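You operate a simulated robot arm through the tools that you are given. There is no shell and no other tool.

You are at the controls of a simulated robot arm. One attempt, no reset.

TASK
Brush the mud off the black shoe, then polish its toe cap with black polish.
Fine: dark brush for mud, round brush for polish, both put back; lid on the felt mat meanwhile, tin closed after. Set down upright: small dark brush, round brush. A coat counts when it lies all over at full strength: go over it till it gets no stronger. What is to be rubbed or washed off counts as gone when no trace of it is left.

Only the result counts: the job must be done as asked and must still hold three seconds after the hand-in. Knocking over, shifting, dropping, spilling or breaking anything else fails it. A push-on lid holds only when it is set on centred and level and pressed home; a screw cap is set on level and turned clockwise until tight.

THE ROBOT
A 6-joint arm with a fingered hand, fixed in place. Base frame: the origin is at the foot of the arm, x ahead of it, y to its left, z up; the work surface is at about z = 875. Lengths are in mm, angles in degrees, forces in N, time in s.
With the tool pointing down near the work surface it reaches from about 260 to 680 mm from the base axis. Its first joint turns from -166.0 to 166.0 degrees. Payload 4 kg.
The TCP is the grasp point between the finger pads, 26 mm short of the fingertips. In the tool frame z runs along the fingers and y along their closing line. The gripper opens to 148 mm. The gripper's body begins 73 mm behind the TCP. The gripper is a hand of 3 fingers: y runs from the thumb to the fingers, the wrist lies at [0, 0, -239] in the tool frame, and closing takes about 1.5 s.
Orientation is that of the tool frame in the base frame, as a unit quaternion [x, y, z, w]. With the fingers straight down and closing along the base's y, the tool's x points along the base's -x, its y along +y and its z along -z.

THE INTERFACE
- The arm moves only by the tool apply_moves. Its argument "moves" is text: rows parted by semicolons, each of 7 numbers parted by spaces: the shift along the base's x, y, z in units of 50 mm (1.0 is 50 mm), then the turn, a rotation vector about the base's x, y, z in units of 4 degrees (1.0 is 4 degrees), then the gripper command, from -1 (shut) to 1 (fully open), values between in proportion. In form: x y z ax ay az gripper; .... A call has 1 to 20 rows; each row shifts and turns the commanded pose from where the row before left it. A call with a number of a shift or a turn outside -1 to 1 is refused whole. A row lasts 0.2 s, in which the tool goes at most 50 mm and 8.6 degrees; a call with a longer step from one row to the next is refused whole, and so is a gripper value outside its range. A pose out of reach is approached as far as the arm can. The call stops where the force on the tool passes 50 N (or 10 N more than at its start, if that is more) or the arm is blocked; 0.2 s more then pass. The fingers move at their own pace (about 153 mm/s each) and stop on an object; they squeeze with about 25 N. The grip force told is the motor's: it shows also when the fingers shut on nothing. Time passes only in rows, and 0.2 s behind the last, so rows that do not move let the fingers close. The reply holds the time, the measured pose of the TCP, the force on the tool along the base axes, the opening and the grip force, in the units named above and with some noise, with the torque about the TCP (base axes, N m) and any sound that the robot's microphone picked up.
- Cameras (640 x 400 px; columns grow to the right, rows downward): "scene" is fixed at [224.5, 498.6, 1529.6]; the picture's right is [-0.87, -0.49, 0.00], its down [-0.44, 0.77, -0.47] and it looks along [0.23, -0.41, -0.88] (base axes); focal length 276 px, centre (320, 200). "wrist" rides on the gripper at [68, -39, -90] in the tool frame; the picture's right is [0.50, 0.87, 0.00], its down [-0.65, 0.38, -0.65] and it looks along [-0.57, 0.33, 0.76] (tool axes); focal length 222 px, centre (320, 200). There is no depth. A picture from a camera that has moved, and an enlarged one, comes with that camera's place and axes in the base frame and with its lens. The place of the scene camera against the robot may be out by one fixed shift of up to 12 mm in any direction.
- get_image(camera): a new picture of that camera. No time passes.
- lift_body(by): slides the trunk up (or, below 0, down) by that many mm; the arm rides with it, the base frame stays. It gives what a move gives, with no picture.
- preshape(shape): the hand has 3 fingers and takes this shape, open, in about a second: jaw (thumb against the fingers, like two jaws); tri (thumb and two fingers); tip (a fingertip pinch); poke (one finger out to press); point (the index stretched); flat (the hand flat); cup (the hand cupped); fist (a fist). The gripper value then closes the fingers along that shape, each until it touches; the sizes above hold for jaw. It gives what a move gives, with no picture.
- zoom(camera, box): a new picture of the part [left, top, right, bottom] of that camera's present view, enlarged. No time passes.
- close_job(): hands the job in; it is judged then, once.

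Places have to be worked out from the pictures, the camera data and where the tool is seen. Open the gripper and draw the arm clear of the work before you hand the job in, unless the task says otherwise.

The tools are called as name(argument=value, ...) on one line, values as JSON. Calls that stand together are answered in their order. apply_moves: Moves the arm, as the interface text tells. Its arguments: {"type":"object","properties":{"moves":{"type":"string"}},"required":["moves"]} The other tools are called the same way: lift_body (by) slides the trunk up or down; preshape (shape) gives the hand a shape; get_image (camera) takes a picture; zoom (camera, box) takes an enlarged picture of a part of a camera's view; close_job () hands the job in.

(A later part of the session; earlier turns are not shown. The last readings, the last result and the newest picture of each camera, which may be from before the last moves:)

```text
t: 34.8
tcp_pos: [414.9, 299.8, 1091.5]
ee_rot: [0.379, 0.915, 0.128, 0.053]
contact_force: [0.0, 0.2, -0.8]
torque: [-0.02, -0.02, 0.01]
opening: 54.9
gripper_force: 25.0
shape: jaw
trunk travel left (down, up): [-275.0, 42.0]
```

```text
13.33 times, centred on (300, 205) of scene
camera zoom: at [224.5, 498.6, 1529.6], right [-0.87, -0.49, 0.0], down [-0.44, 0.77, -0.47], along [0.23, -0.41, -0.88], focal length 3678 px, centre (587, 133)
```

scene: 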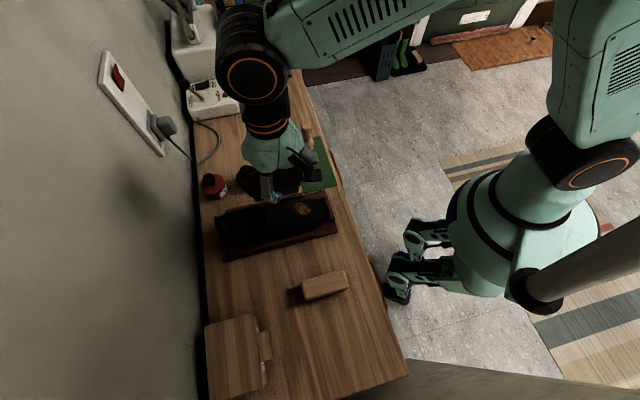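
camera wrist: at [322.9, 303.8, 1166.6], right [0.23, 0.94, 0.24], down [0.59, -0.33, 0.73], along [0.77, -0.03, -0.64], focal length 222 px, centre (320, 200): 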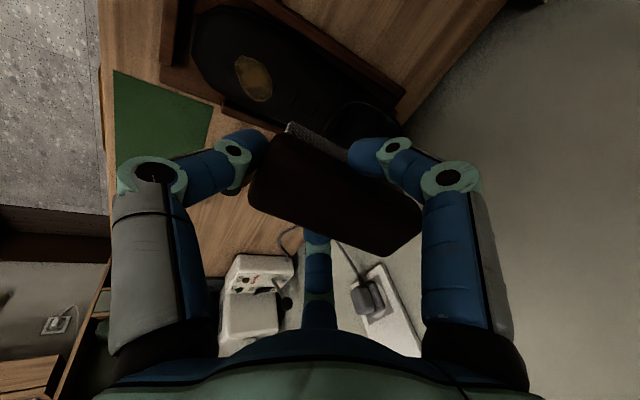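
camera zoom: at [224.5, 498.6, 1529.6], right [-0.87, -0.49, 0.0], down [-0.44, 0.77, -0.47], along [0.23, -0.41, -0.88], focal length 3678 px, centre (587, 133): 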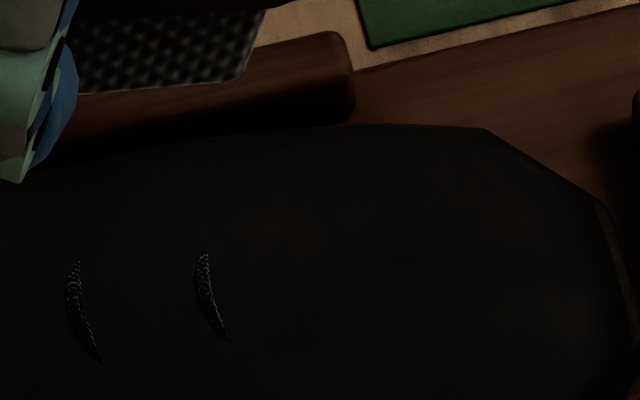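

No mud is visible any more. A faint trace could still hide on black leather, so I do one more pass of strokes, a little wider.

apply_moves(moves="-0.2 -0.3 -0.6 0 0 0 -1;-0.2 -0.3 -0.7 0 0 0 -1;-0.2 -0.3 -0.7 0 0 0 -1;0 0 -0.5 0 0 0 -1;0 0 -0.13 0 0 0 -1;0.17 0.17 0.065 0 0 0 -1;-0.17 -0.17 -0.065 0 0 0 -1;-0.17 -0.17 -0.065 0 0 0 -1;0.17 0.17 0.065 0 0 0 -1;-0.2 0.2 -0.02 0 0 0 -1;0.17 0.17 0.065 0 0 0 -1;-0.17 -0.17 -0.065 0 0 0 -1;-0.17 -0.17 -0.065 0 0 0 -1;0.17 0.17 0.065 0 0 0 -1;0.2 -0.2 0.02 0 0 0 -1;0.2 -0.2 -0.02 0 0 0 -1;0.17 0.17 0.065 0 0 0 -1;-0.17 -0.17 -0.065 0 0 0 -1;-0.17 -0.17 -0.065 0 0 0 -1;0.17 0.17 0.065 0 0 0 -1")

apply_moves(moves="-0.2 0.2 0.6 0 0 0 -1;0.2 0.3 0.7 0 0 0 -1;0.2 0.3 0.7 0 0 0 -1;0.2 0.3 0.6 0 0 0 -1;0 0 0 0 0 0 -1")

zoom(camera="wrist", box=[170, 10, 330, 110])

zoom(camera="scene", box=[200, 150, 360, 250])

get_image(camera="wrist")

```text
t: 39.0
tcp_pos: [393.6, 241.6, 960.2]
ee_rot: [0.38, 0.914, 0.129, 0.054]
contact_force: [-5.7, -5.0, 13.3]
torque: [-0.06, 0.16, 0.01]
opening: 54.9
gripper_force: 24.8
shape: jaw
trunk travel left (down, up): [-275.0, 42.0]
```

```text
t: 40.2
tcp_pos: [414.2, 299.8, 1090.2]
ee_rot: [0.38, 0.915, 0.128, 0.053]
contact_force: [0.3, -0.6, -0.8]
torque: [-0.06, 0.01, 0.0]
opening: 54.2
gripper_force: 25.1
shape: jaw
trunk travel left (down, up): [-275.0, 42.0]
```

```text
4.00 times, centred on (250, 60) of wrist
camera zoom: at [322.9, 304.1, 1165.0], right [0.23, 0.94, 0.24], down [0.59, -0.33, 0.73], along [0.77, -0.03, -0.64], focal length 888 px, centre (600, 760)
```

zoom: 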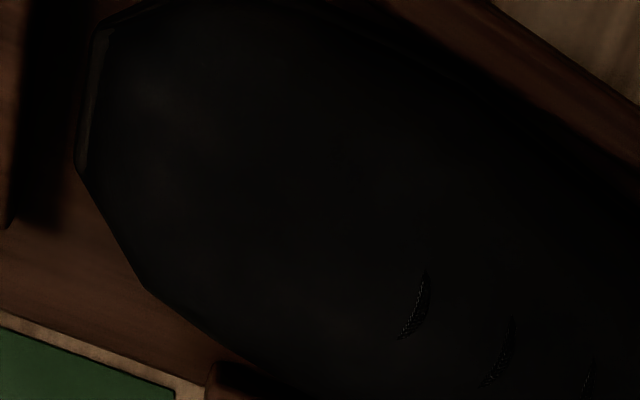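

```text
4.00 times, centred on (280, 200) of scene
camera zoom: at [224.5, 498.6, 1529.6], right [-0.87, -0.49, 0.0], down [-0.44, 0.77, -0.47], along [0.23, -0.41, -0.88], focal length 1104 px, centre (480, 200)
```

zoom: 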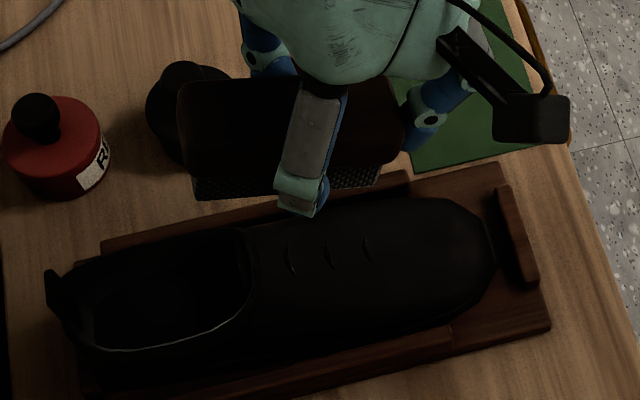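

```text
taken
camera wrist: at [322.9, 304.1, 1165.0], right [0.23, 0.94, 0.24], down [0.59, -0.33, 0.73], along [0.77, -0.03, -0.64], focal length 222 px, centre (320, 200)
```

wrist: 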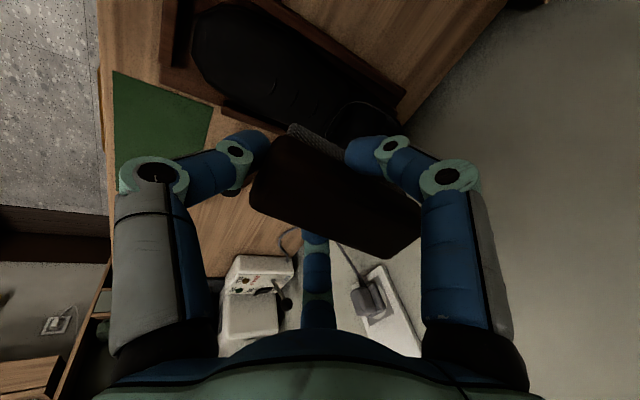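

The shoe is clean. I undo the 16° pitch and carry the brush back high above its original spot.

apply_moves(moves="-0.58 0.42 0 -0.707 0.707 0 -1;-0.58 0.42 0 -0.707 0.707 0 -1;-0.58 0.42 0 -0.707 0.707 0 -1;-0.58 0.42 0 -0.707 0.707 0 -1;-0.58 0.42 0 0 0 0 -1;-0.58 0.42 0 0 0 0 -1;-0.58 0.42 0 0 0 0 -1;-0.58 0.42 0 0 0 0 -1;0 0 0 0 0 0 -1;0 0 0 0 0 0 -1")

get_image(camera="wrist")

```text
t: 42.4
tcp_pos: [182.0, 465.6, 1087.5]
ee_rot: [0.382, 0.924, 0.0, 0.0]
contact_force: [0.1, 0.6, -0.4]
torque: [-0.02, 0.02, 0.01]
opening: 53.9
gripper_force: 24.6
shape: jaw
trunk travel left (down, up): [-275.0, 42.0]
```

```text
taken
camera wrist: at [107.7, 487.6, 1177.6], right [0.26, 0.97, 0.0], down [0.73, -0.2, 0.65], along [0.63, -0.17, -0.76], focal length 222 px, centre (320, 200)
```

wrist: 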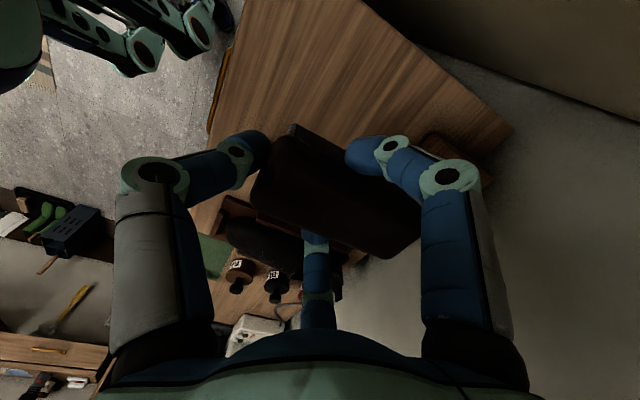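

Back above its spot; camera readout matches the grasp pose within 1 mm. I lower to just above the bench, then ease onto it.

apply_moves(moves="-0.02 0 -0.7 0 0 0 -1;0 0 -0.8 0 0 0 -1;0 0 -0.8 0 0 0 -1;0 0 -0.6 0 0 0 -1;0 0 -0.3 0 0 0 -1;0 0 -0.08 0 0 0 -1;0 0 0 0 0 0 -1")

```text
t: 44.0
tcp_pos: [180.5, 465.6, 924.8]
ee_rot: [0.383, 0.924, 0.0, 0.0]
contact_force: [0.3, -0.6, -0.7]
torque: [-0.04, 0.0, 0.01]
opening: 53.6
gripper_force: 26.1
shape: jaw
trunk travel left (down, up): [-275.0, 42.0]
```

No contact yet at about 924. I go down in 1 mm steps.

apply_moves(moves="0 0 -0.03 0 0 0 -1;0 0 -0.03 0 0 0 -1;0 0 -0.02 0 0 0 -1;0 0 0 0 0 0 -1")

get_image(camera="wrist")

```text
t: 45.0
tcp_pos: [182.7, 466.9, 920.8]
ee_rot: [0.383, 0.924, 0.0, 0.0]
contact_force: [0.4, 0.5, -1.1]
torque: [-0.01, 0.0, -0.06]
opening: 53.8
gripper_force: 25.1
shape: jaw
trunk travel left (down, up): [-275.0, 42.0]
```

```text
taken
camera wrist: at [107.4, 487.4, 1010.5], right [0.26, 0.97, 0.0], down [0.73, -0.2, 0.65], along [0.63, -0.17, -0.76], focal length 222 px, centre (320, 200)
```

wrist: 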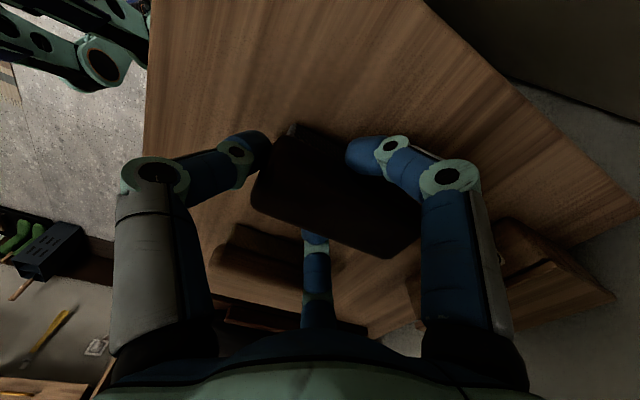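

Still no contact, so the brush slid up slightly in the grip. I continue down until it touches.

apply_moves(moves="0 0 -0.02 0 0 0 -1;0 0 -0.02 0 0 0 -1;0 0 0 0 0 0 -1")

apply_moves(moves="0 0 -0.02 0 0 0 -1;0 0 -0.02 0 0 0 -1;0 0 0 0 0 0 -1")

```text
t: 45.8
tcp_pos: [181.9, 466.4, 919.9]
ee_rot: [0.383, 0.924, 0.0, 0.0]
contact_force: [0.9, -0.3, -0.1]
torque: [0.0, -0.01, 0.0]
opening: 53.7
gripper_force: 24.7
shape: jaw
trunk travel left (down, up): [-275.0, 42.0]
```

```text
t: 46.6
tcp_pos: [183.3, 466.5, 917.0]
ee_rot: [0.383, 0.924, 0.0, 0.0]
contact_force: [1.5, -0.1, 4.6]
torque: [-0.09, 0.03, 0.01]
opening: 53.9
gripper_force: 24.7
shape: jaw
trunk travel left (down, up): [-275.0, 42.0]
```

Contact at 4.6 N. I press 1 mm more to level it, then open to 110 mm and rise straight up.

apply_moves(moves="0 0 -0.02 0 0 0 -1;0 0 0 0 0 0 -0.15;0 0 0 0 0 0 0.1;0 0 0 0 0 0 0.486;0 0 0 0 0 0 0.486;0 0 0 0 0 0 0.486;0 0 0 0 0 0 0.486")

get_image(camera="wrist")

```text
t: 48.2
tcp_pos: [182.3, 465.3, 915.8]
ee_rot: [0.382, 0.924, 0.0, 0.0]
contact_force: [0.3, 0.5, -0.4]
torque: [-0.01, 0.03, -0.01]
opening: 109.3
gripper_force: 0.1
shape: jaw
trunk travel left (down, up): [-275.0, 42.0]
```

```text
taken
camera wrist: at [107.7, 487.5, 1005.6], right [0.26, 0.97, 0.0], down [0.73, -0.2, 0.65], along [0.63, -0.17, -0.76], focal length 222 px, centre (320, 200)
```

wrist: 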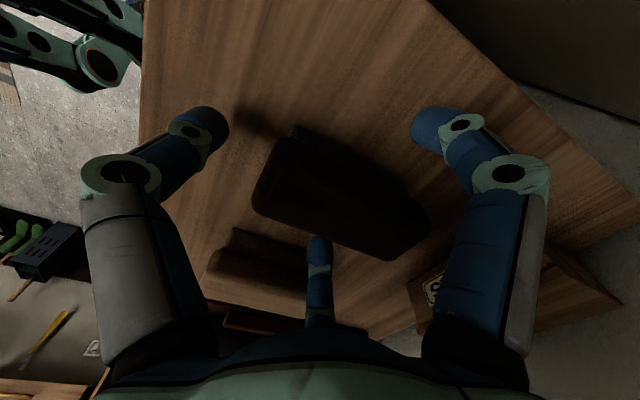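

Released cleanly. I rise back to the earlier viewing height to verify the brush stands where it was.

apply_moves(moves="0 0 0.6 0 0 0 0.486;0 0 0.8 0 0 0 0.486;0 0 0.9 0 0 0 0.486;0 0 0.96 0 0 0 0.486;-0.04 0.32 0 0 0 0 0.486;0 0 0 0 0 0 0.486")

zoom(camera="wrist", box=[220, 40, 420, 165])

get_image(camera="scene")

```text
t: 49.6
tcp_pos: [181.5, 481.6, 1081.2]
ee_rot: [0.383, 0.924, -0.001, -0.001]
contact_force: [0.6, 0.5, -0.1]
torque: [0.02, 0.0, 0.04]
opening: 109.5
gripper_force: 0.1
shape: jaw
trunk travel left (down, up): [-275.0, 42.0]
```

```text
3.20 times, centred on (320, 102) of wrist
camera zoom: at [106.5, 502.8, 1169.9], right [0.26, 0.97, 0.0], down [0.73, -0.2, 0.65], along [0.63, -0.17, -0.76], focal length 711 px, centre (320, 512)
```

zoom: 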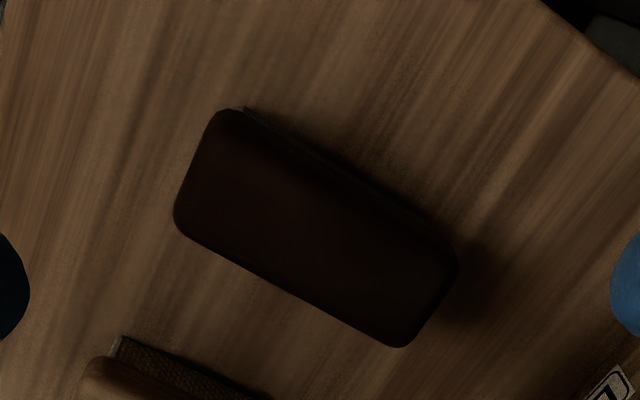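

```text
taken
```

scene: 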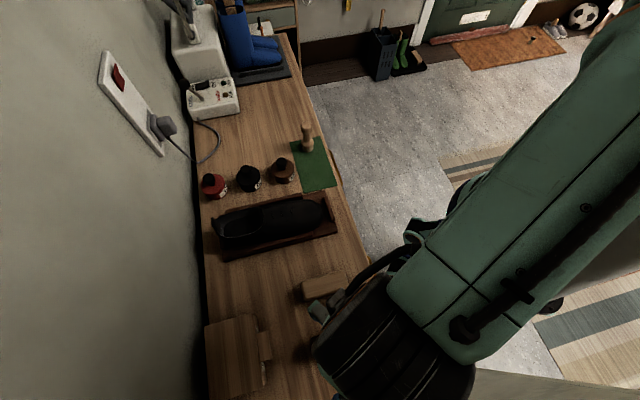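

The dark brush stands upright within about 5 mm of its old place. Next I travel high to the black tin, near (574,251), for a close look at its lid and knob.

apply_moves(moves="0.63 -0.4 0.12 0 0 0 0;0.63 -0.4 0.12 0 0 0 0;0.63 -0.4 0.12 0 0 0 0;0.63 -0.4 0.12 0 0 0 0;0.63 -0.4 0.12 0 0 0 0;0.63 -0.4 0.12 0 0 0 0;0.63 -0.4 0.12 0 0 0 0;0.63 -0.4 0.12 0 0 0 0;0.63 -0.4 0.12 0 0 0 0;0.63 -0.4 0.12 0 0 0 0;0.63 -0.4 0.12 0 0 0 0;0.63 -0.4 0.12 0 0 0 0;0 0 0 0 0 0 0")

get_image(camera="wrist")

zoom(camera="wrist", box=[220, 20, 460, 170])

zoom(camera="scene", box=[250, 250, 410, 370])

```text
t: 52.4
tcp_pos: [558.2, 239.1, 1152.0]
ee_rot: [0.383, 0.924, 0.0, 0.001]
contact_force: [0.0, -0.4, 0.7]
torque: [-0.02, 0.03, 0.01]
opening: 74.5
gripper_force: 0.1
shape: jaw
trunk travel left (down, up): [-275.0, 42.0]
```

```text
taken
camera wrist: at [483.2, 261.2, 1241.2], right [0.26, 0.97, 0.0], down [0.73, -0.2, 0.65], along [0.63, -0.17, -0.76], focal length 222 px, centre (320, 200)
```

wrist: 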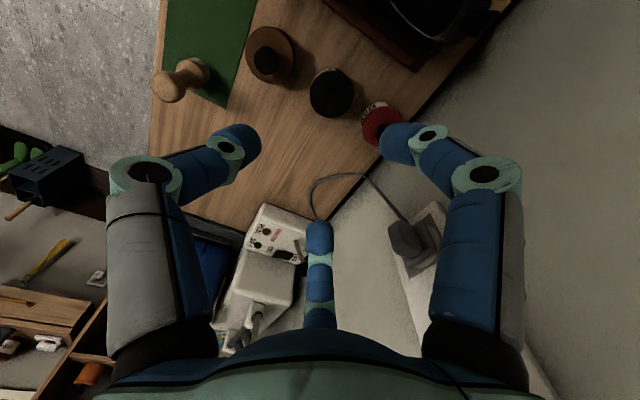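

```text
2.67 times, centred on (340, 95) of wrist
camera zoom: at [483.2, 261.2, 1241.2], right [0.26, 0.97, 0.0], down [0.73, -0.2, 0.65], along [0.63, -0.17, -0.76], focal length 592 px, centre (267, 480)
```

zoom: 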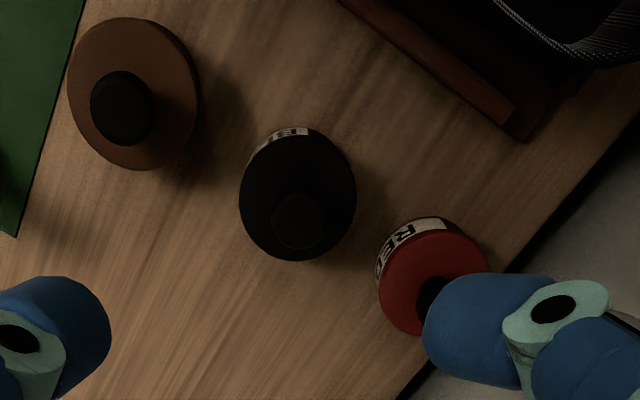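

```text
3.33 times, centred on (330, 310) of scene
camera zoom: at [224.5, 498.6, 1529.6], right [-0.87, -0.49, 0.0], down [-0.44, 0.77, -0.47], along [0.23, -0.41, -0.88], focal length 920 px, centre (287, -167)
```

zoom: 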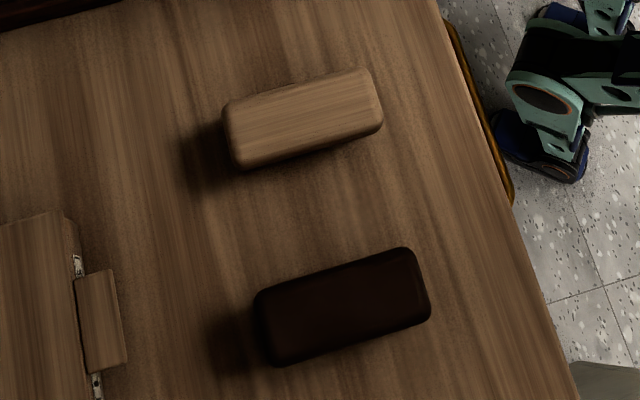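

The lid shows a knob on a stem, with knob centre estimated about (574,252, ~950). I go closer, directly above it, staying well over the knob.

apply_moves(moves="0.1 0.08 -0.7 0 0 0 0;0.1 0.08 -0.7 0 0 0 0;0.1 0.08 -0.7 0 0 0 0;0 0 -0.6 0 0 0 0;0 0 0 0 0 0 0")

get_image(camera="wrist")

zoom(camera="wrist", box=[220, 60, 460, 210])

zoom(camera="scene", box=[190, 110, 350, 210])

```text
t: 53.6
tcp_pos: [572.2, 254.8, 1014.0]
ee_rot: [0.382, 0.924, 0.0, 0.001]
contact_force: [0.4, -0.1, -0.8]
torque: [0.0, -0.01, -0.03]
opening: 74.4
gripper_force: 0.0
shape: jaw
trunk travel left (down, up): [-275.0, 42.0]
```

```text
taken
camera wrist: at [498.3, 275.6, 1104.0], right [0.26, 0.97, 0.0], down [0.73, -0.2, 0.65], along [0.63, -0.17, -0.76], focal length 222 px, centre (320, 200)
```

wrist: 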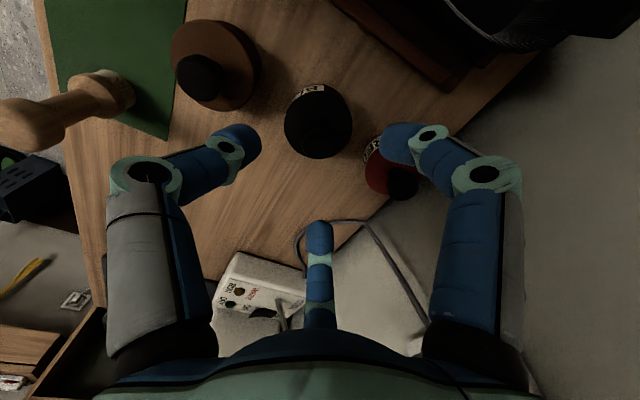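

```text
2.67 times, centred on (340, 135) of wrist
camera zoom: at [498.3, 275.6, 1104.0], right [0.26, 0.97, 0.0], down [0.73, -0.2, 0.65], along [0.63, -0.17, -0.76], focal length 592 px, centre (267, 373)
```

zoom: 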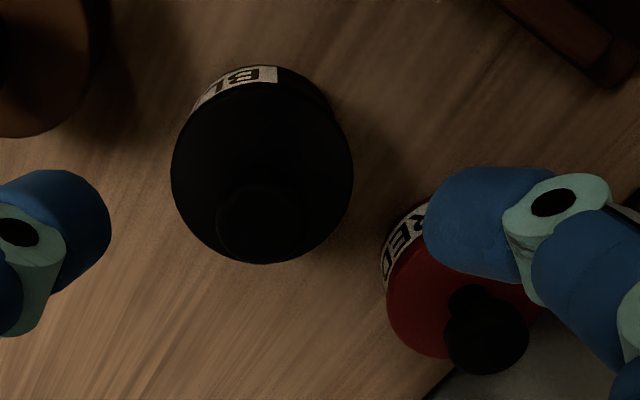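

```text
4.00 times, centred on (270, 160) of scene
camera zoom: at [224.5, 498.6, 1529.6], right [-0.87, -0.49, 0.0], down [-0.44, 0.77, -0.47], along [0.23, -0.41, -0.88], focal length 1104 px, centre (520, 360)
```

zoom: 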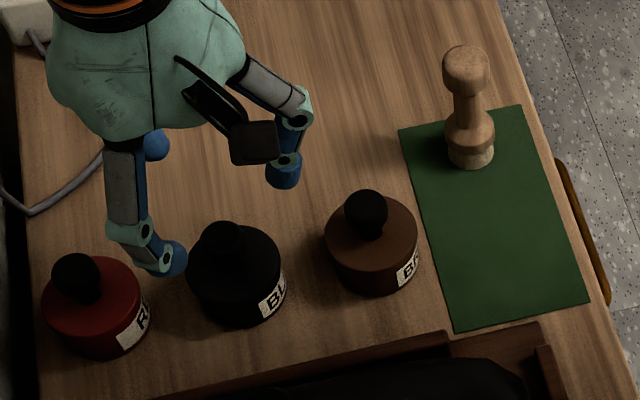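

Triangulation: lid top z≈906, radius 31; knob centre (576,252.5,943), diameter about 25. I turn +30° so no finger points at a neighbouring tin, centre over the knob, then check before descending.

apply_moves(moves="0.02 -0.023 0 0 0 0.9375 -0.15;0.02 -0.023 0 0 0 0.9375 -0.15;0 0 0 0 0 0.9375 -0.15;0 0 0 0 0 0.9375 -0.15;0 0 0 0 0 0.9375 -0.15;0 0 0 0 0 0.9375 -0.15;0 0 0 0 0 0.9375 -0.15;0 0 0 0 0 0.9375 -0.15;0 0 -0.4 0 0 0 -0.15;0 0 0 0 0 0 -0.15")

get_image(camera="wrist")

zoom(camera="wrist", box=[240, 90, 400, 190])

```text
t: 55.8
tcp_pos: [573.9, 252.6, 996.0]
ee_rot: [0.131, 0.991, 0.0, 0.001]
contact_force: [0.3, -1.0, -0.2]
torque: [-0.03, -0.01, -0.01]
opening: 63.4
gripper_force: 0.1
shape: jaw
trunk travel left (down, up): [-275.0, 42.0]
```

```text
taken
camera wrist: at [499.7, 234.6, 1085.4], right [-0.26, 0.97, 0.0], down [0.73, 0.2, 0.65], along [0.63, 0.17, -0.76], focal length 222 px, centre (320, 200)
```

wrist: 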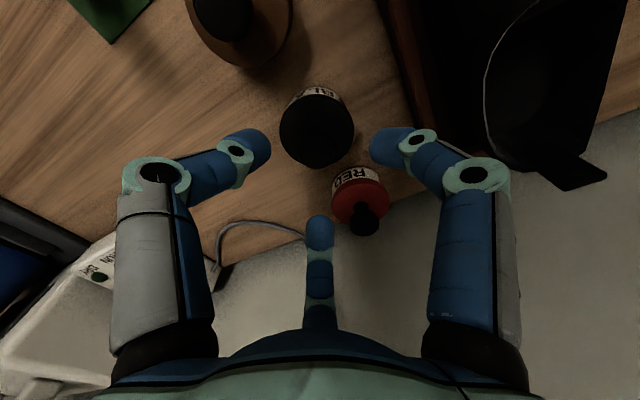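

```text
4.00 times, centred on (320, 140) of wrist
camera zoom: at [499.7, 234.6, 1085.4], right [-0.26, 0.97, 0.0], down [0.73, 0.2, 0.65], along [0.63, 0.17, -0.76], focal length 888 px, centre (320, 440)
```

zoom: 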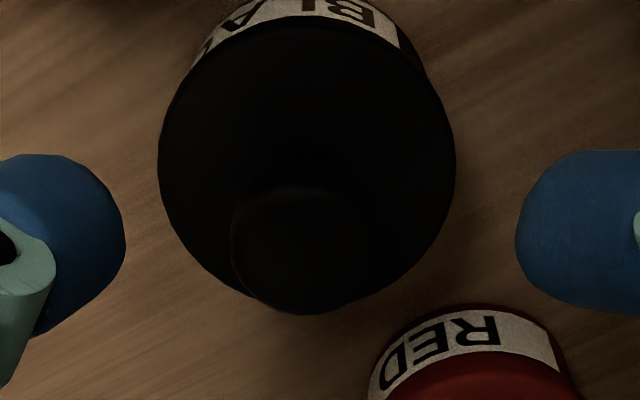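

The knob sits about 3 mm off the tool axis in -y. I correct by (+0.8,-3.0) and lower to knob height, z 943.

apply_moves(moves="0.016 -0.06 0 0 0 0 -0.15;0 0 -0.4 0 0 0 -0.15;0 0 -0.3 0 0 0 -0.15;0 0 -0.2 0 0 0 -0.15;0 0 -0.14 0 0 0 -0.15;0 0 0 0 0 0 -0.15")

get_image(camera="wrist")

zoom(camera="scene", box=[190, 120, 318, 200])

```text
t: 57.2
tcp_pos: [575.7, 249.9, 944.9]
ee_rot: [0.131, 0.991, 0.0, 0.0]
contact_force: [0.4, -0.2, 0.0]
torque: [-0.01, 0.01, -0.01]
opening: 63.3
gripper_force: 0.2
shape: jaw
trunk travel left (down, up): [-275.0, 42.0]
```

```text
taken
camera wrist: at [501.2, 230.8, 1034.7], right [-0.26, 0.97, 0.0], down [0.73, 0.2, 0.65], along [0.63, 0.17, -0.76], focal length 222 px, centre (320, 200)
```

wrist: 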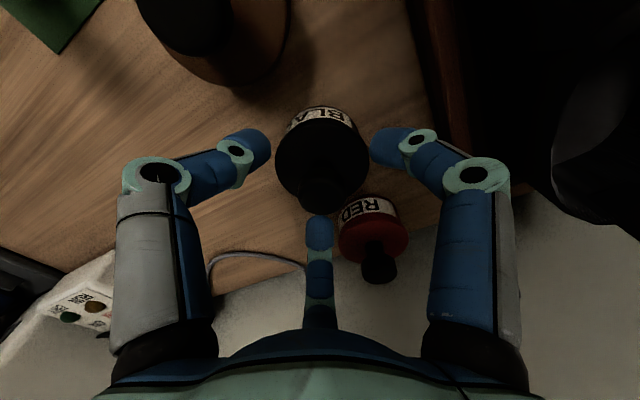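

```text
5.00 times, centred on (254, 160) of scene
camera zoom: at [224.5, 498.6, 1529.6], right [-0.87, -0.49, 0.0], down [-0.44, 0.77, -0.47], along [0.23, -0.41, -0.88], focal length 1379 px, centre (650, 400)
```

zoom: 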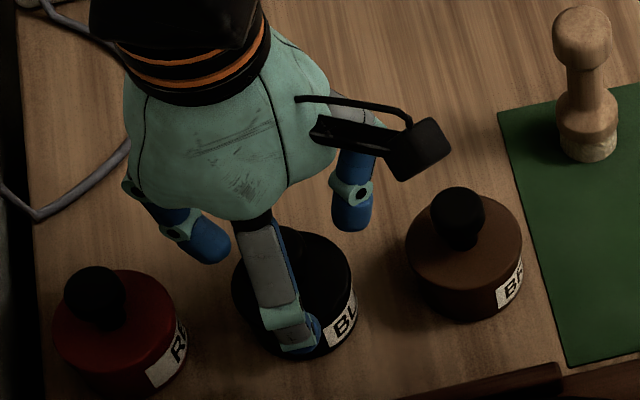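

I check the knob's centring between the fingers with an enlargement before closing.

zoom(camera="wrist", box=[256, 120, 384, 240])

```text
3.33 times, centred on (320, 180) of wrist
camera zoom: at [501.2, 230.8, 1034.7], right [-0.26, 0.97, 0.0], down [0.73, 0.2, 0.65], along [0.63, 0.17, -0.76], focal length 740 px, centre (320, 267)
```

zoom: 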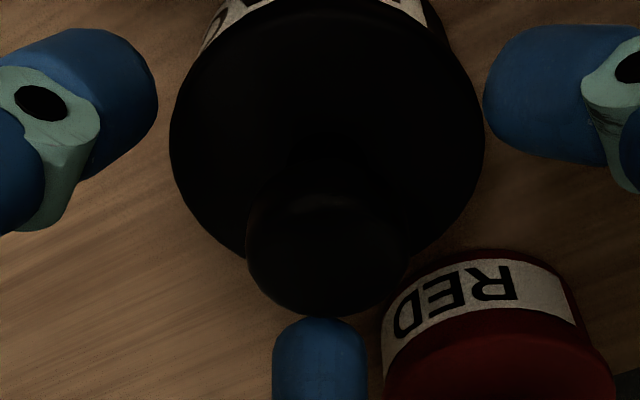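

Knob is centred within about 1 mm. A tiny correction, then I close on it.

apply_moves(moves="0 0.02 -0.04 0 0 0 -0.15;0 0 0 0 0 0 -0.4;0 0 0 0 0 0 -0.7;0 0 0 0 0 0 -1;0 0 0 0 0 0 -1;0 0 0 0 0 0 -1;0 0 0 0 0 0 -1")

zoom(camera="wrist", box=[240, 100, 400, 240])

zoom(camera="scene", box=[190, 120, 318, 200])

```text
t: 58.8
tcp_pos: [575.6, 251.0, 942.7]
ee_rot: [0.13, 0.991, 0.0, -0.001]
contact_force: [0.0, 0.1, 0.3]
torque: [-0.03, -0.01, 0.04]
opening: 16.2
gripper_force: 25.1
shape: jaw
trunk travel left (down, up): [-275.0, 42.0]
heard: snap
```

```text
2.86 times, centred on (320, 170) of wrist
camera zoom: at [501.4, 231.5, 1032.6], right [-0.26, 0.97, 0.0], down [0.73, 0.2, 0.65], along [0.63, 0.17, -0.76], focal length 635 px, centre (320, 286)
```

zoom: 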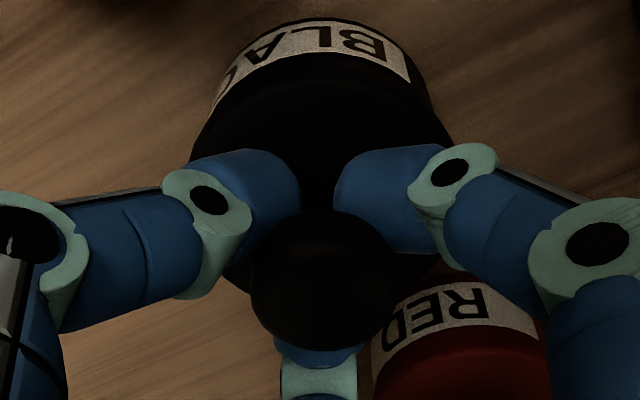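

```text
5.00 times, centred on (254, 160) of scene
camera zoom: at [224.5, 498.6, 1529.6], right [-0.87, -0.49, 0.0], down [-0.44, 0.77, -0.47], along [0.23, -0.41, -0.88], focal length 1379 px, centre (650, 400)
```

zoom: 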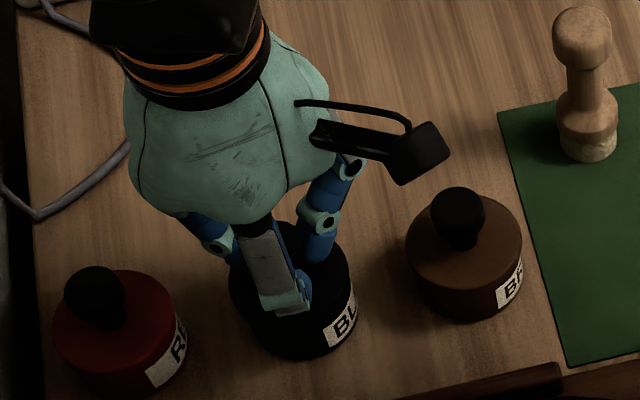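

A snap was heard: the wedge of the fingers under the ball popped the push-on lid loose. The fingers now hold the stem, 16 mm. I lift gently and check the lid comes alone.

apply_moves(moves="0 0 0.1 0 0 0 -1;0 0 0.2 0 0 0 -1;0 0 0.3 0 0 0 -1;0 0 0.4 0 0 0 -1;0 0 0 0 0 0 -1")

zoom(camera="scene", box=[190, 120, 318, 200])

get_image(camera="wrist")

```text
t: 60.0
tcp_pos: [576.1, 251.8, 992.5]
ee_rot: [0.131, 0.991, -0.001, 0.001]
contact_force: [-0.1, 0.4, -0.6]
torque: [-0.01, -0.03, -0.03]
opening: 16.3
gripper_force: 24.9
shape: jaw
trunk travel left (down, up): [-275.0, 42.0]
```

```text
5.00 times, centred on (254, 160) of scene
camera zoom: at [224.5, 498.6, 1529.6], right [-0.87, -0.49, 0.0], down [-0.44, 0.77, -0.47], along [0.23, -0.41, -0.88], focal length 1379 px, centre (650, 400)
```

zoom: 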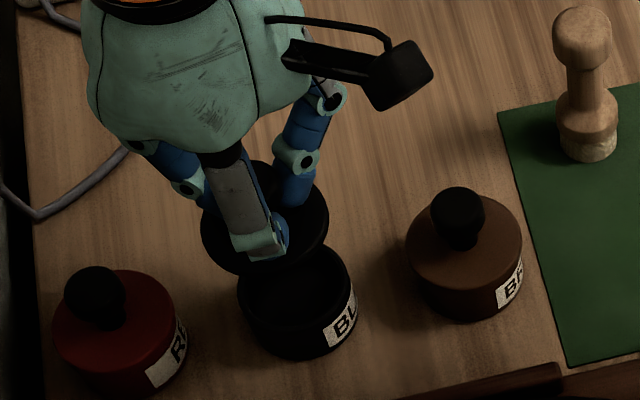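

```text
taken
camera wrist: at [501.6, 231.7, 1082.0], right [-0.26, 0.97, 0.0], down [0.73, 0.2, 0.65], along [0.63, 0.17, -0.76], focal length 222 px, centre (320, 200)
```

wrist: 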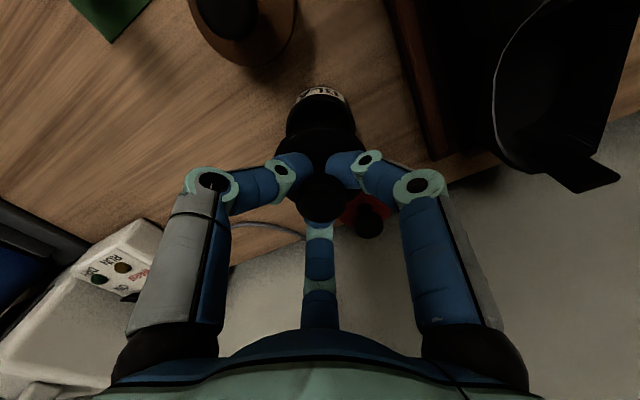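

The lid is off and the tin stayed put. I carry the lid high over to the free part of the green mat, about (436,141), and look before lowering.

apply_moves(moves="0 0 0.6 0 0 0 -1;-0.4 -0.32 0.3 0 0 0 -1;-0.6 -0.48 0 0 0 0 -1;-0.6 -0.48 0 0 0 0 -1;-0.6 -0.48 0 0 0 0 -1;-0.6 -0.46 0 0 0 0 -1;0 0 0 0 0 0 -1")

get_image(camera="wrist")

get_image(camera="scene")

zoom(camera="scene", box=[190, 110, 350, 210])

```text
t: 61.6
tcp_pos: [436.6, 138.9, 1037.3]
ee_rot: [0.131, 0.991, 0.0, 0.0]
contact_force: [0.7, -0.1, -0.2]
torque: [-0.02, 0.01, -0.01]
opening: 16.3
gripper_force: 25.0
shape: jaw
trunk travel left (down, up): [-275.0, 42.0]
```

```text
taken
camera wrist: at [361.2, 120.7, 1126.9], right [-0.26, 0.97, 0.0], down [0.73, 0.2, 0.65], along [0.63, 0.17, -0.76], focal length 222 px, centre (320, 200)
```

wrist: 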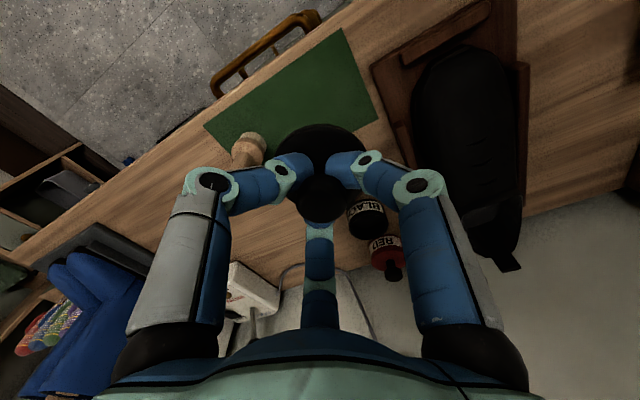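

```text
taken
```

scene: 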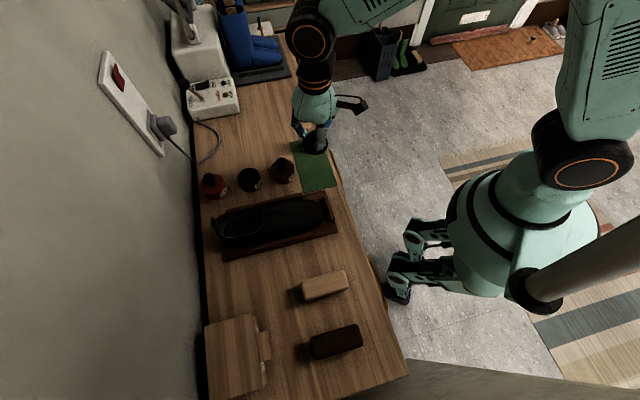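

```text
4.00 times, centred on (270, 160) of scene
camera zoom: at [224.5, 498.6, 1529.6], right [-0.87, -0.49, 0.0], down [-0.44, 0.77, -0.47], along [0.23, -0.41, -0.88], focal length 1104 px, centre (520, 360)
```

zoom: 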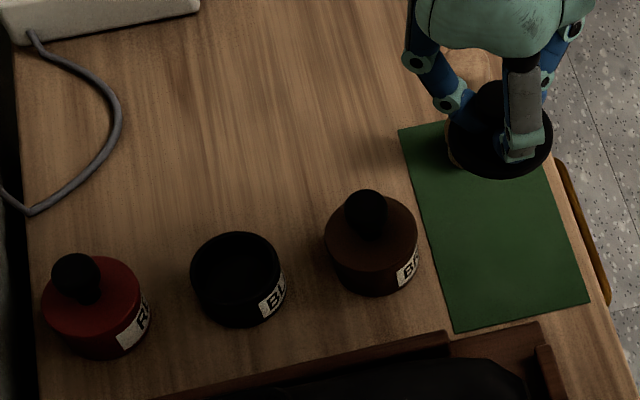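

Mat corners agree with my estimate, and the lid hangs over the free middle-left part. I lower toward it, then feel for contact in small steps.

apply_moves(moves="0 0 -0.7 0 0 0 -1;0 0 -0.7 0 0 0 -1;0 0 -0.4 0 0 0 -1;0 0 -0.2 0 0 0 -1;0 0 -0.06 0 0 0 -1;0 0 -0.04 0 0 0 -1;0 0 0 0 0 0 -1")

zoom(camera="scene", box=[270, 120, 350, 200])

```text
t: 63.2
tcp_pos: [436.7, 138.9, 930.4]
ee_rot: [0.13, 0.991, 0.0, 0.0]
contact_force: [-0.2, -0.3, -1.5]
torque: [-0.01, -0.01, 0.0]
opening: 16.4
gripper_force: 24.9
shape: jaw
trunk travel left (down, up): [-275.0, 42.0]
```

```text
5.00 times, centred on (310, 160) of scene
camera zoom: at [224.5, 498.6, 1529.6], right [-0.87, -0.49, 0.0], down [-0.44, 0.77, -0.47], along [0.23, -0.41, -0.88], focal length 1379 px, centre (370, 400)
```

zoom: 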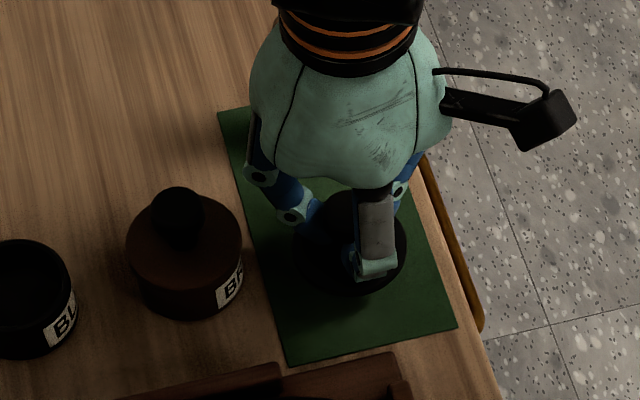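

Lid is inside the mat with room all around. I continue down to touch.

apply_moves(moves="0 0 -0.04 0 0 0 -1;0 0 -0.03 0 0 0 -1;0 0 -0.03 0 0 0 -1;0 0 0 0 0 0 -1")

apply_moves(moves="0 0 -0.03 0 0 0 -1;0 0 -0.03 0 0 0 -1;0 0 0 0 0 0 -1")

```text
t: 64.2
tcp_pos: [434.7, 140.0, 927.1]
ee_rot: [0.13, 0.992, 0.0, 0.0]
contact_force: [0.1, 0.5, 0.6]
torque: [0.03, -0.03, 0.0]
opening: 17.0
gripper_force: 25.6
shape: jaw
trunk travel left (down, up): [-275.0, 42.0]
```

```text
t: 65.0
tcp_pos: [436.0, 139.5, 923.3]
ee_rot: [0.13, 0.991, 0.0, 0.0]
contact_force: [0.0, -0.1, -0.4]
torque: [0.0, -0.03, 0.01]
opening: 16.7
gripper_force: 25.5
shape: jaw
trunk travel left (down, up): [-275.0, 42.0]
```

No contact yet; the lid is thinner than assumed. I keep going in 1 mm steps.

apply_moves(moves="0 0 -0.02 0 0 0 -1;0 0 -0.02 0 0 0 -1;0 0 0 0 0 0 -1")

apply_moves(moves="0 0 -0.02 0 0 0 -1;0 0 -0.02 0 0 0 -1;0 0 0 0 0 0 -1")

get_image(camera="wrist")

```text
t: 65.8
tcp_pos: [435.7, 139.6, 920.7]
ee_rot: [0.13, 0.992, 0.0, 0.0]
contact_force: [-0.1, 0.5, -1.3]
torque: [0.02, -0.03, -0.04]
opening: 16.5
gripper_force: 25.5
shape: jaw
trunk travel left (down, up): [-275.0, 42.0]
```

```text
t: 66.6
tcp_pos: [435.2, 139.7, 919.4]
ee_rot: [0.13, 0.992, 0.0, 0.0]
contact_force: [-0.2, -0.3, 0.0]
torque: [-0.02, 0.0, -0.04]
opening: 16.5
gripper_force: 25.1
shape: jaw
trunk travel left (down, up): [-275.0, 42.0]
```

```text
taken
camera wrist: at [361.0, 120.3, 1009.2], right [-0.26, 0.97, 0.0], down [0.73, 0.2, 0.65], along [0.63, 0.17, -0.76], focal length 222 px, centre (320, 200)
```

wrist: 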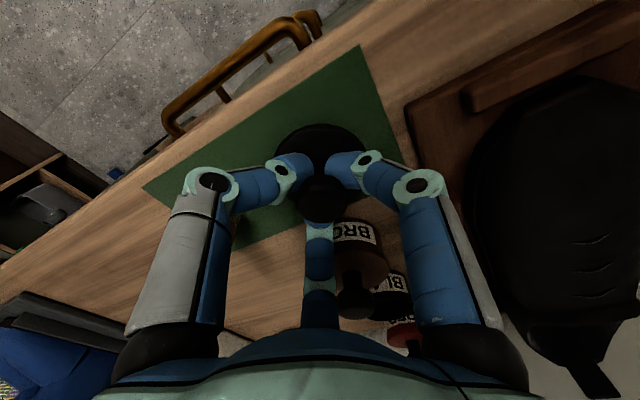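

Still free at 919. I continue down slowly.

apply_moves(moves="0 0 -0.02 0 0 0 -1;0 0 -0.02 0 0 0 -1;0 0 0 0 0 0 -1")

zoom(camera="scene", box=[286, 130, 350, 180])

```text
t: 67.4
tcp_pos: [434.5, 139.9, 917.2]
ee_rot: [0.13, 0.991, 0.0, 0.001]
contact_force: [0.0, 0.5, 0.2]
torque: [-0.04, 0.0, -0.02]
opening: 16.5
gripper_force: 24.8
shape: jaw
trunk travel left (down, up): [-275.0, 42.0]
```

```text
8.00 times, centred on (318, 155) of scene
camera zoom: at [224.5, 498.6, 1529.6], right [-0.87, -0.49, 0.0], down [-0.44, 0.77, -0.47], along [0.23, -0.41, -0.88], focal length 2207 px, centre (336, 560)
```

zoom: 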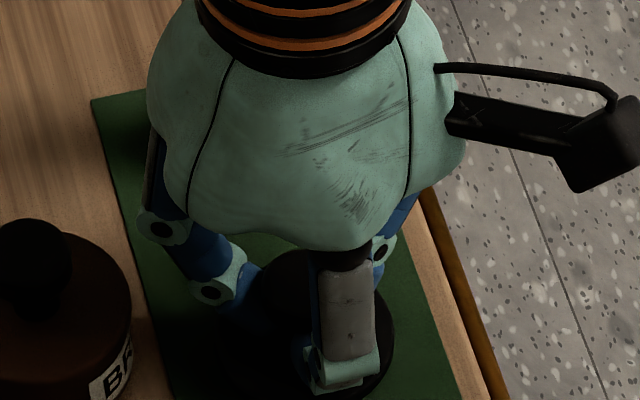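

Still no reaction force. Two more small descents, watching the force.

apply_moves(moves="0 0 -0.02 0 0 0 -1;0 0 -0.02 0 0 0 -1;0 0 0 0 0 0 -1")

apply_moves(moves="0 0 -0.02 0 0 0 -1;0 0 0 0 0 0 -1")

```text
t: 68.2
tcp_pos: [435.7, 138.9, 914.5]
ee_rot: [0.13, 0.991, -0.001, 0.0]
contact_force: [0.1, -0.4, -0.8]
torque: [-0.02, 0.01, 0.02]
opening: 16.4
gripper_force: 25.3
shape: jaw
trunk travel left (down, up): [-275.0, 42.0]
```

```text
t: 68.8
tcp_pos: [434.9, 138.7, 916.0]
ee_rot: [0.13, 0.991, 0.0, 0.0]
contact_force: [0.5, 1.0, -0.4]
torque: [0.02, 0.0, -0.02]
opening: 16.5
gripper_force: 25.0
shape: jaw
trunk travel left (down, up): [-275.0, 42.0]
```

I keep lowering in 1 mm steps until there's a clear reaction.

apply_moves(moves="0 0 -0.02 0 0 0 -1;0 0 0 0 0 0 -1")

apply_moves(moves="0 0 -0.02 0 0 0 -1;0 0 0 0 0 0 -1")

apply_moves(moves="0 0 -0.02 0 0 0 -1;0 0 0 0 0 0 -1")

zoom(camera="wrist", box=[240, 100, 400, 240])

```text
t: 69.4
tcp_pos: [436.2, 139.6, 912.8]
ee_rot: [0.131, 0.991, -0.001, 0.0]
contact_force: [0.3, 0.0, -0.1]
torque: [0.01, -0.01, -0.03]
opening: 16.7
gripper_force: 25.1
shape: jaw
trunk travel left (down, up): [-275.0, 42.0]
```

```text
t: 70.0
tcp_pos: [436.6, 140.9, 912.6]
ee_rot: [0.131, 0.991, 0.0, 0.0]
contact_force: [-0.3, 0.0, 0.1]
torque: [-0.02, -0.02, 0.0]
opening: 16.5
gripper_force: 24.8
shape: jaw
trunk travel left (down, up): [-275.0, 42.0]
```

```text
t: 70.6
tcp_pos: [435.6, 139.6, 911.2]
ee_rot: [0.131, 0.991, -0.001, 0.001]
contact_force: [0.9, 0.5, 7.0]
torque: [-0.02, 0.03, -0.03]
opening: 16.4
gripper_force: 25.1
shape: jaw
trunk travel left (down, up): [-275.0, 42.0]
```

```text
2.86 times, centred on (320, 170) of wrist
camera zoom: at [360.9, 120.5, 1001.4], right [-0.26, 0.97, 0.0], down [0.73, 0.2, 0.66], along [0.63, 0.17, -0.76], focal length 635 px, centre (320, 286)
```

zoom: 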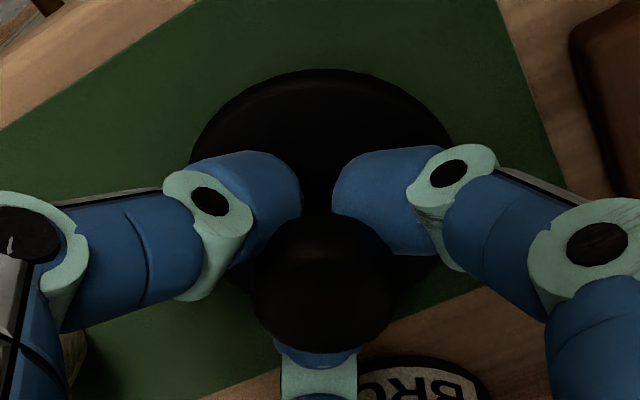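

Contact at TCP z 911.4, 7 N, and the lid sits flat on the mat. I release and rise straight up.

apply_moves(moves="0 0 0 0 0 0 -0.6;0 0 0 0 0 0 -0.3;0 0 0 0 0 0 -0.15;0 0 0 0 0 0 -0.15;0 0 0.2 0 0 0 -0.15;0 0 0.4 0 0 0 -0.15;0 0 0.6 0 0 0 -0.15;0 0 0.8 0 0 0 -0.15;0 0 0.8 0 0 0 -0.15;0 0 0 0 0 0 -0.15")

get_image(camera="wrist")

zoom(camera="scene", box=[190, 110, 350, 210])

```text
t: 72.8
tcp_pos: [434.3, 136.1, 1051.2]
ee_rot: [0.131, 0.991, 0.0, 0.0]
contact_force: [-0.3, 0.0, 0.0]
torque: [0.0, 0.01, 0.01]
opening: 62.5
gripper_force: 0.0
shape: jaw
trunk travel left (down, up): [-275.0, 42.0]
```

```text
taken
camera wrist: at [360.0, 117.8, 1141.3], right [-0.26, 0.97, 0.0], down [0.73, 0.2, 0.65], along [0.63, 0.17, -0.76], focal length 222 px, centre (320, 200)
```

wrist: 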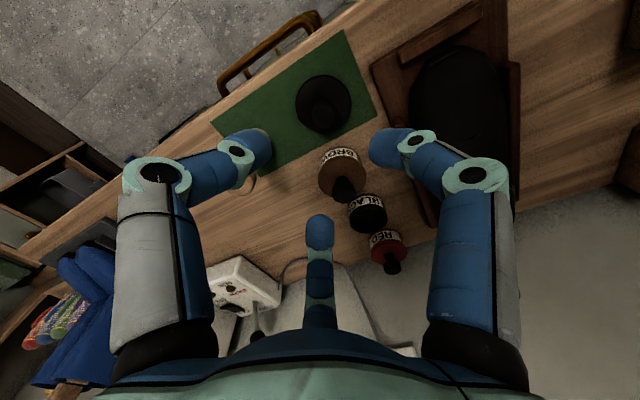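

```text
4.00 times, centred on (270, 160) of scene
camera zoom: at [224.5, 498.6, 1529.6], right [-0.87, -0.49, 0.0], down [-0.44, 0.77, -0.47], along [0.23, -0.41, -0.88], focal length 1104 px, centre (520, 360)
```

zoom: 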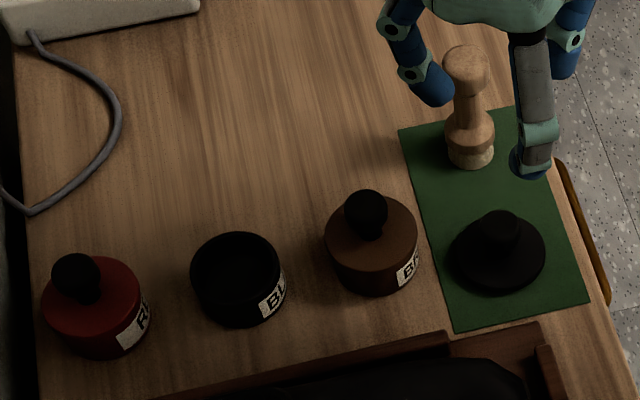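

The lid lies upright on the mat, well inside it. Next the round brush: I move above it, about (503,74), and measure its height and neck.

apply_moves(moves="0.4 -0.39 0.23 0 0 0 -0.15;0.4 -0.39 0.23 0 0 0 -0.15;0.4 -0.39 0.23 0 0 0 -0.15;0 0 0 0 0 0 -0.15")

get_image(camera="wrist")

zoom(camera="wrist", box=[240, 60, 400, 180])

zoom(camera="scene", box=[280, 110, 344, 190])

```text
t: 73.8
tcp_pos: [494.2, 79.7, 1086.7]
ee_rot: [0.131, 0.991, 0.0, 0.0]
contact_force: [0.0, 0.8, 0.2]
torque: [0.02, -0.05, -0.01]
opening: 62.4
gripper_force: 0.1
shape: jaw
trunk travel left (down, up): [-275.0, 42.0]
```

```text
taken
camera wrist: at [419.8, 60.1, 1176.5], right [-0.26, 0.97, 0.0], down [0.73, 0.2, 0.65], along [0.63, 0.17, -0.76], focal length 222 px, centre (320, 200)
```

wrist: 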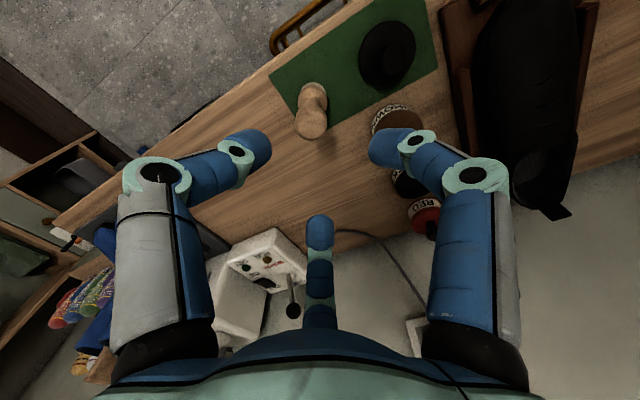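

```text
3.33 times, centred on (320, 120) of wrist
camera zoom: at [419.8, 60.1, 1176.5], right [-0.26, 0.97, 0.0], down [0.73, 0.2, 0.65], along [0.63, 0.17, -0.76], focal length 740 px, centre (320, 467)
```

zoom: 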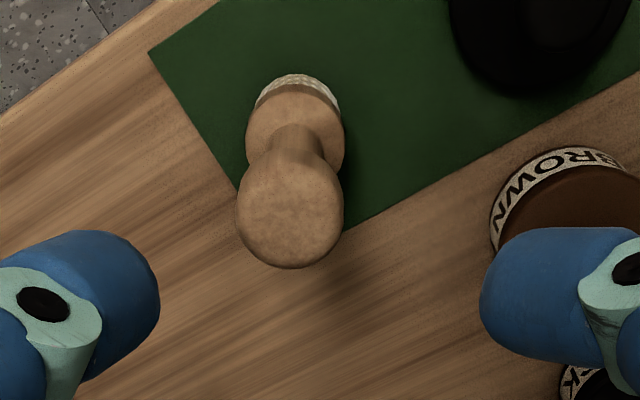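

```text
5.00 times, centred on (312, 150) of scene
camera zoom: at [224.5, 498.6, 1529.6], right [-0.87, -0.49, 0.0], down [-0.44, 0.77, -0.47], along [0.23, -0.41, -0.88], focal length 1379 px, centre (360, 450)
```

zoom: 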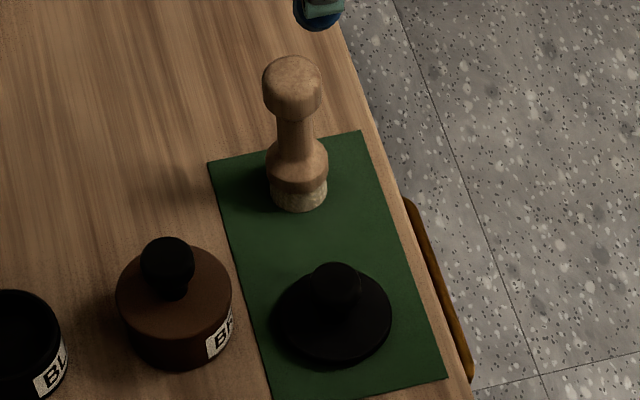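

Measured: brush axis at (502.5,73.3), top z≈970, neck z 925-949, about 20 mm thick. I centre over it and go down to just above its top.

apply_moves(moves="0.07 -0.07 -0.5 0 0 0 -0.15;0.068 -0.068 -0.5 0 0 0 -0.15;0 0 -0.6 0 0 0 -0.15;0 0 0 0 0 0 -0.15")

zoom(camera="wrist", box=[240, 80, 400, 200])

```text
t: 74.8
tcp_pos: [503.5, 72.9, 1006.9]
ee_rot: [0.131, 0.991, 0.001, 0.0]
contact_force: [0.3, 0.6, -0.8]
torque: [0.01, 0.02, 0.0]
opening: 62.7
gripper_force: 0.0
shape: jaw
trunk travel left (down, up): [-275.0, 42.0]
```

```text
3.33 times, centred on (320, 140) of wrist
camera zoom: at [428.8, 53.5, 1096.6], right [-0.26, 0.97, 0.0], down [0.73, 0.2, 0.65], along [0.63, 0.17, -0.76], focal length 740 px, centre (320, 400)
```

zoom: 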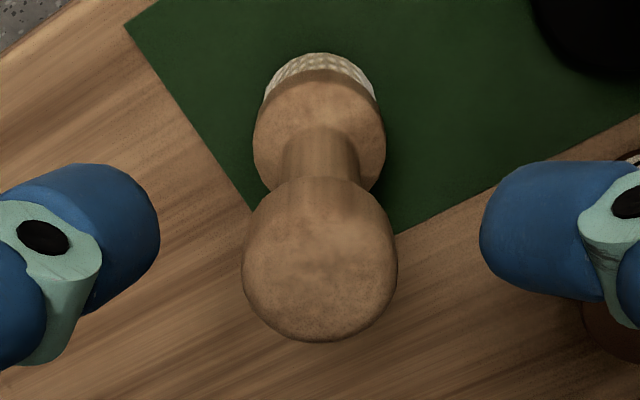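

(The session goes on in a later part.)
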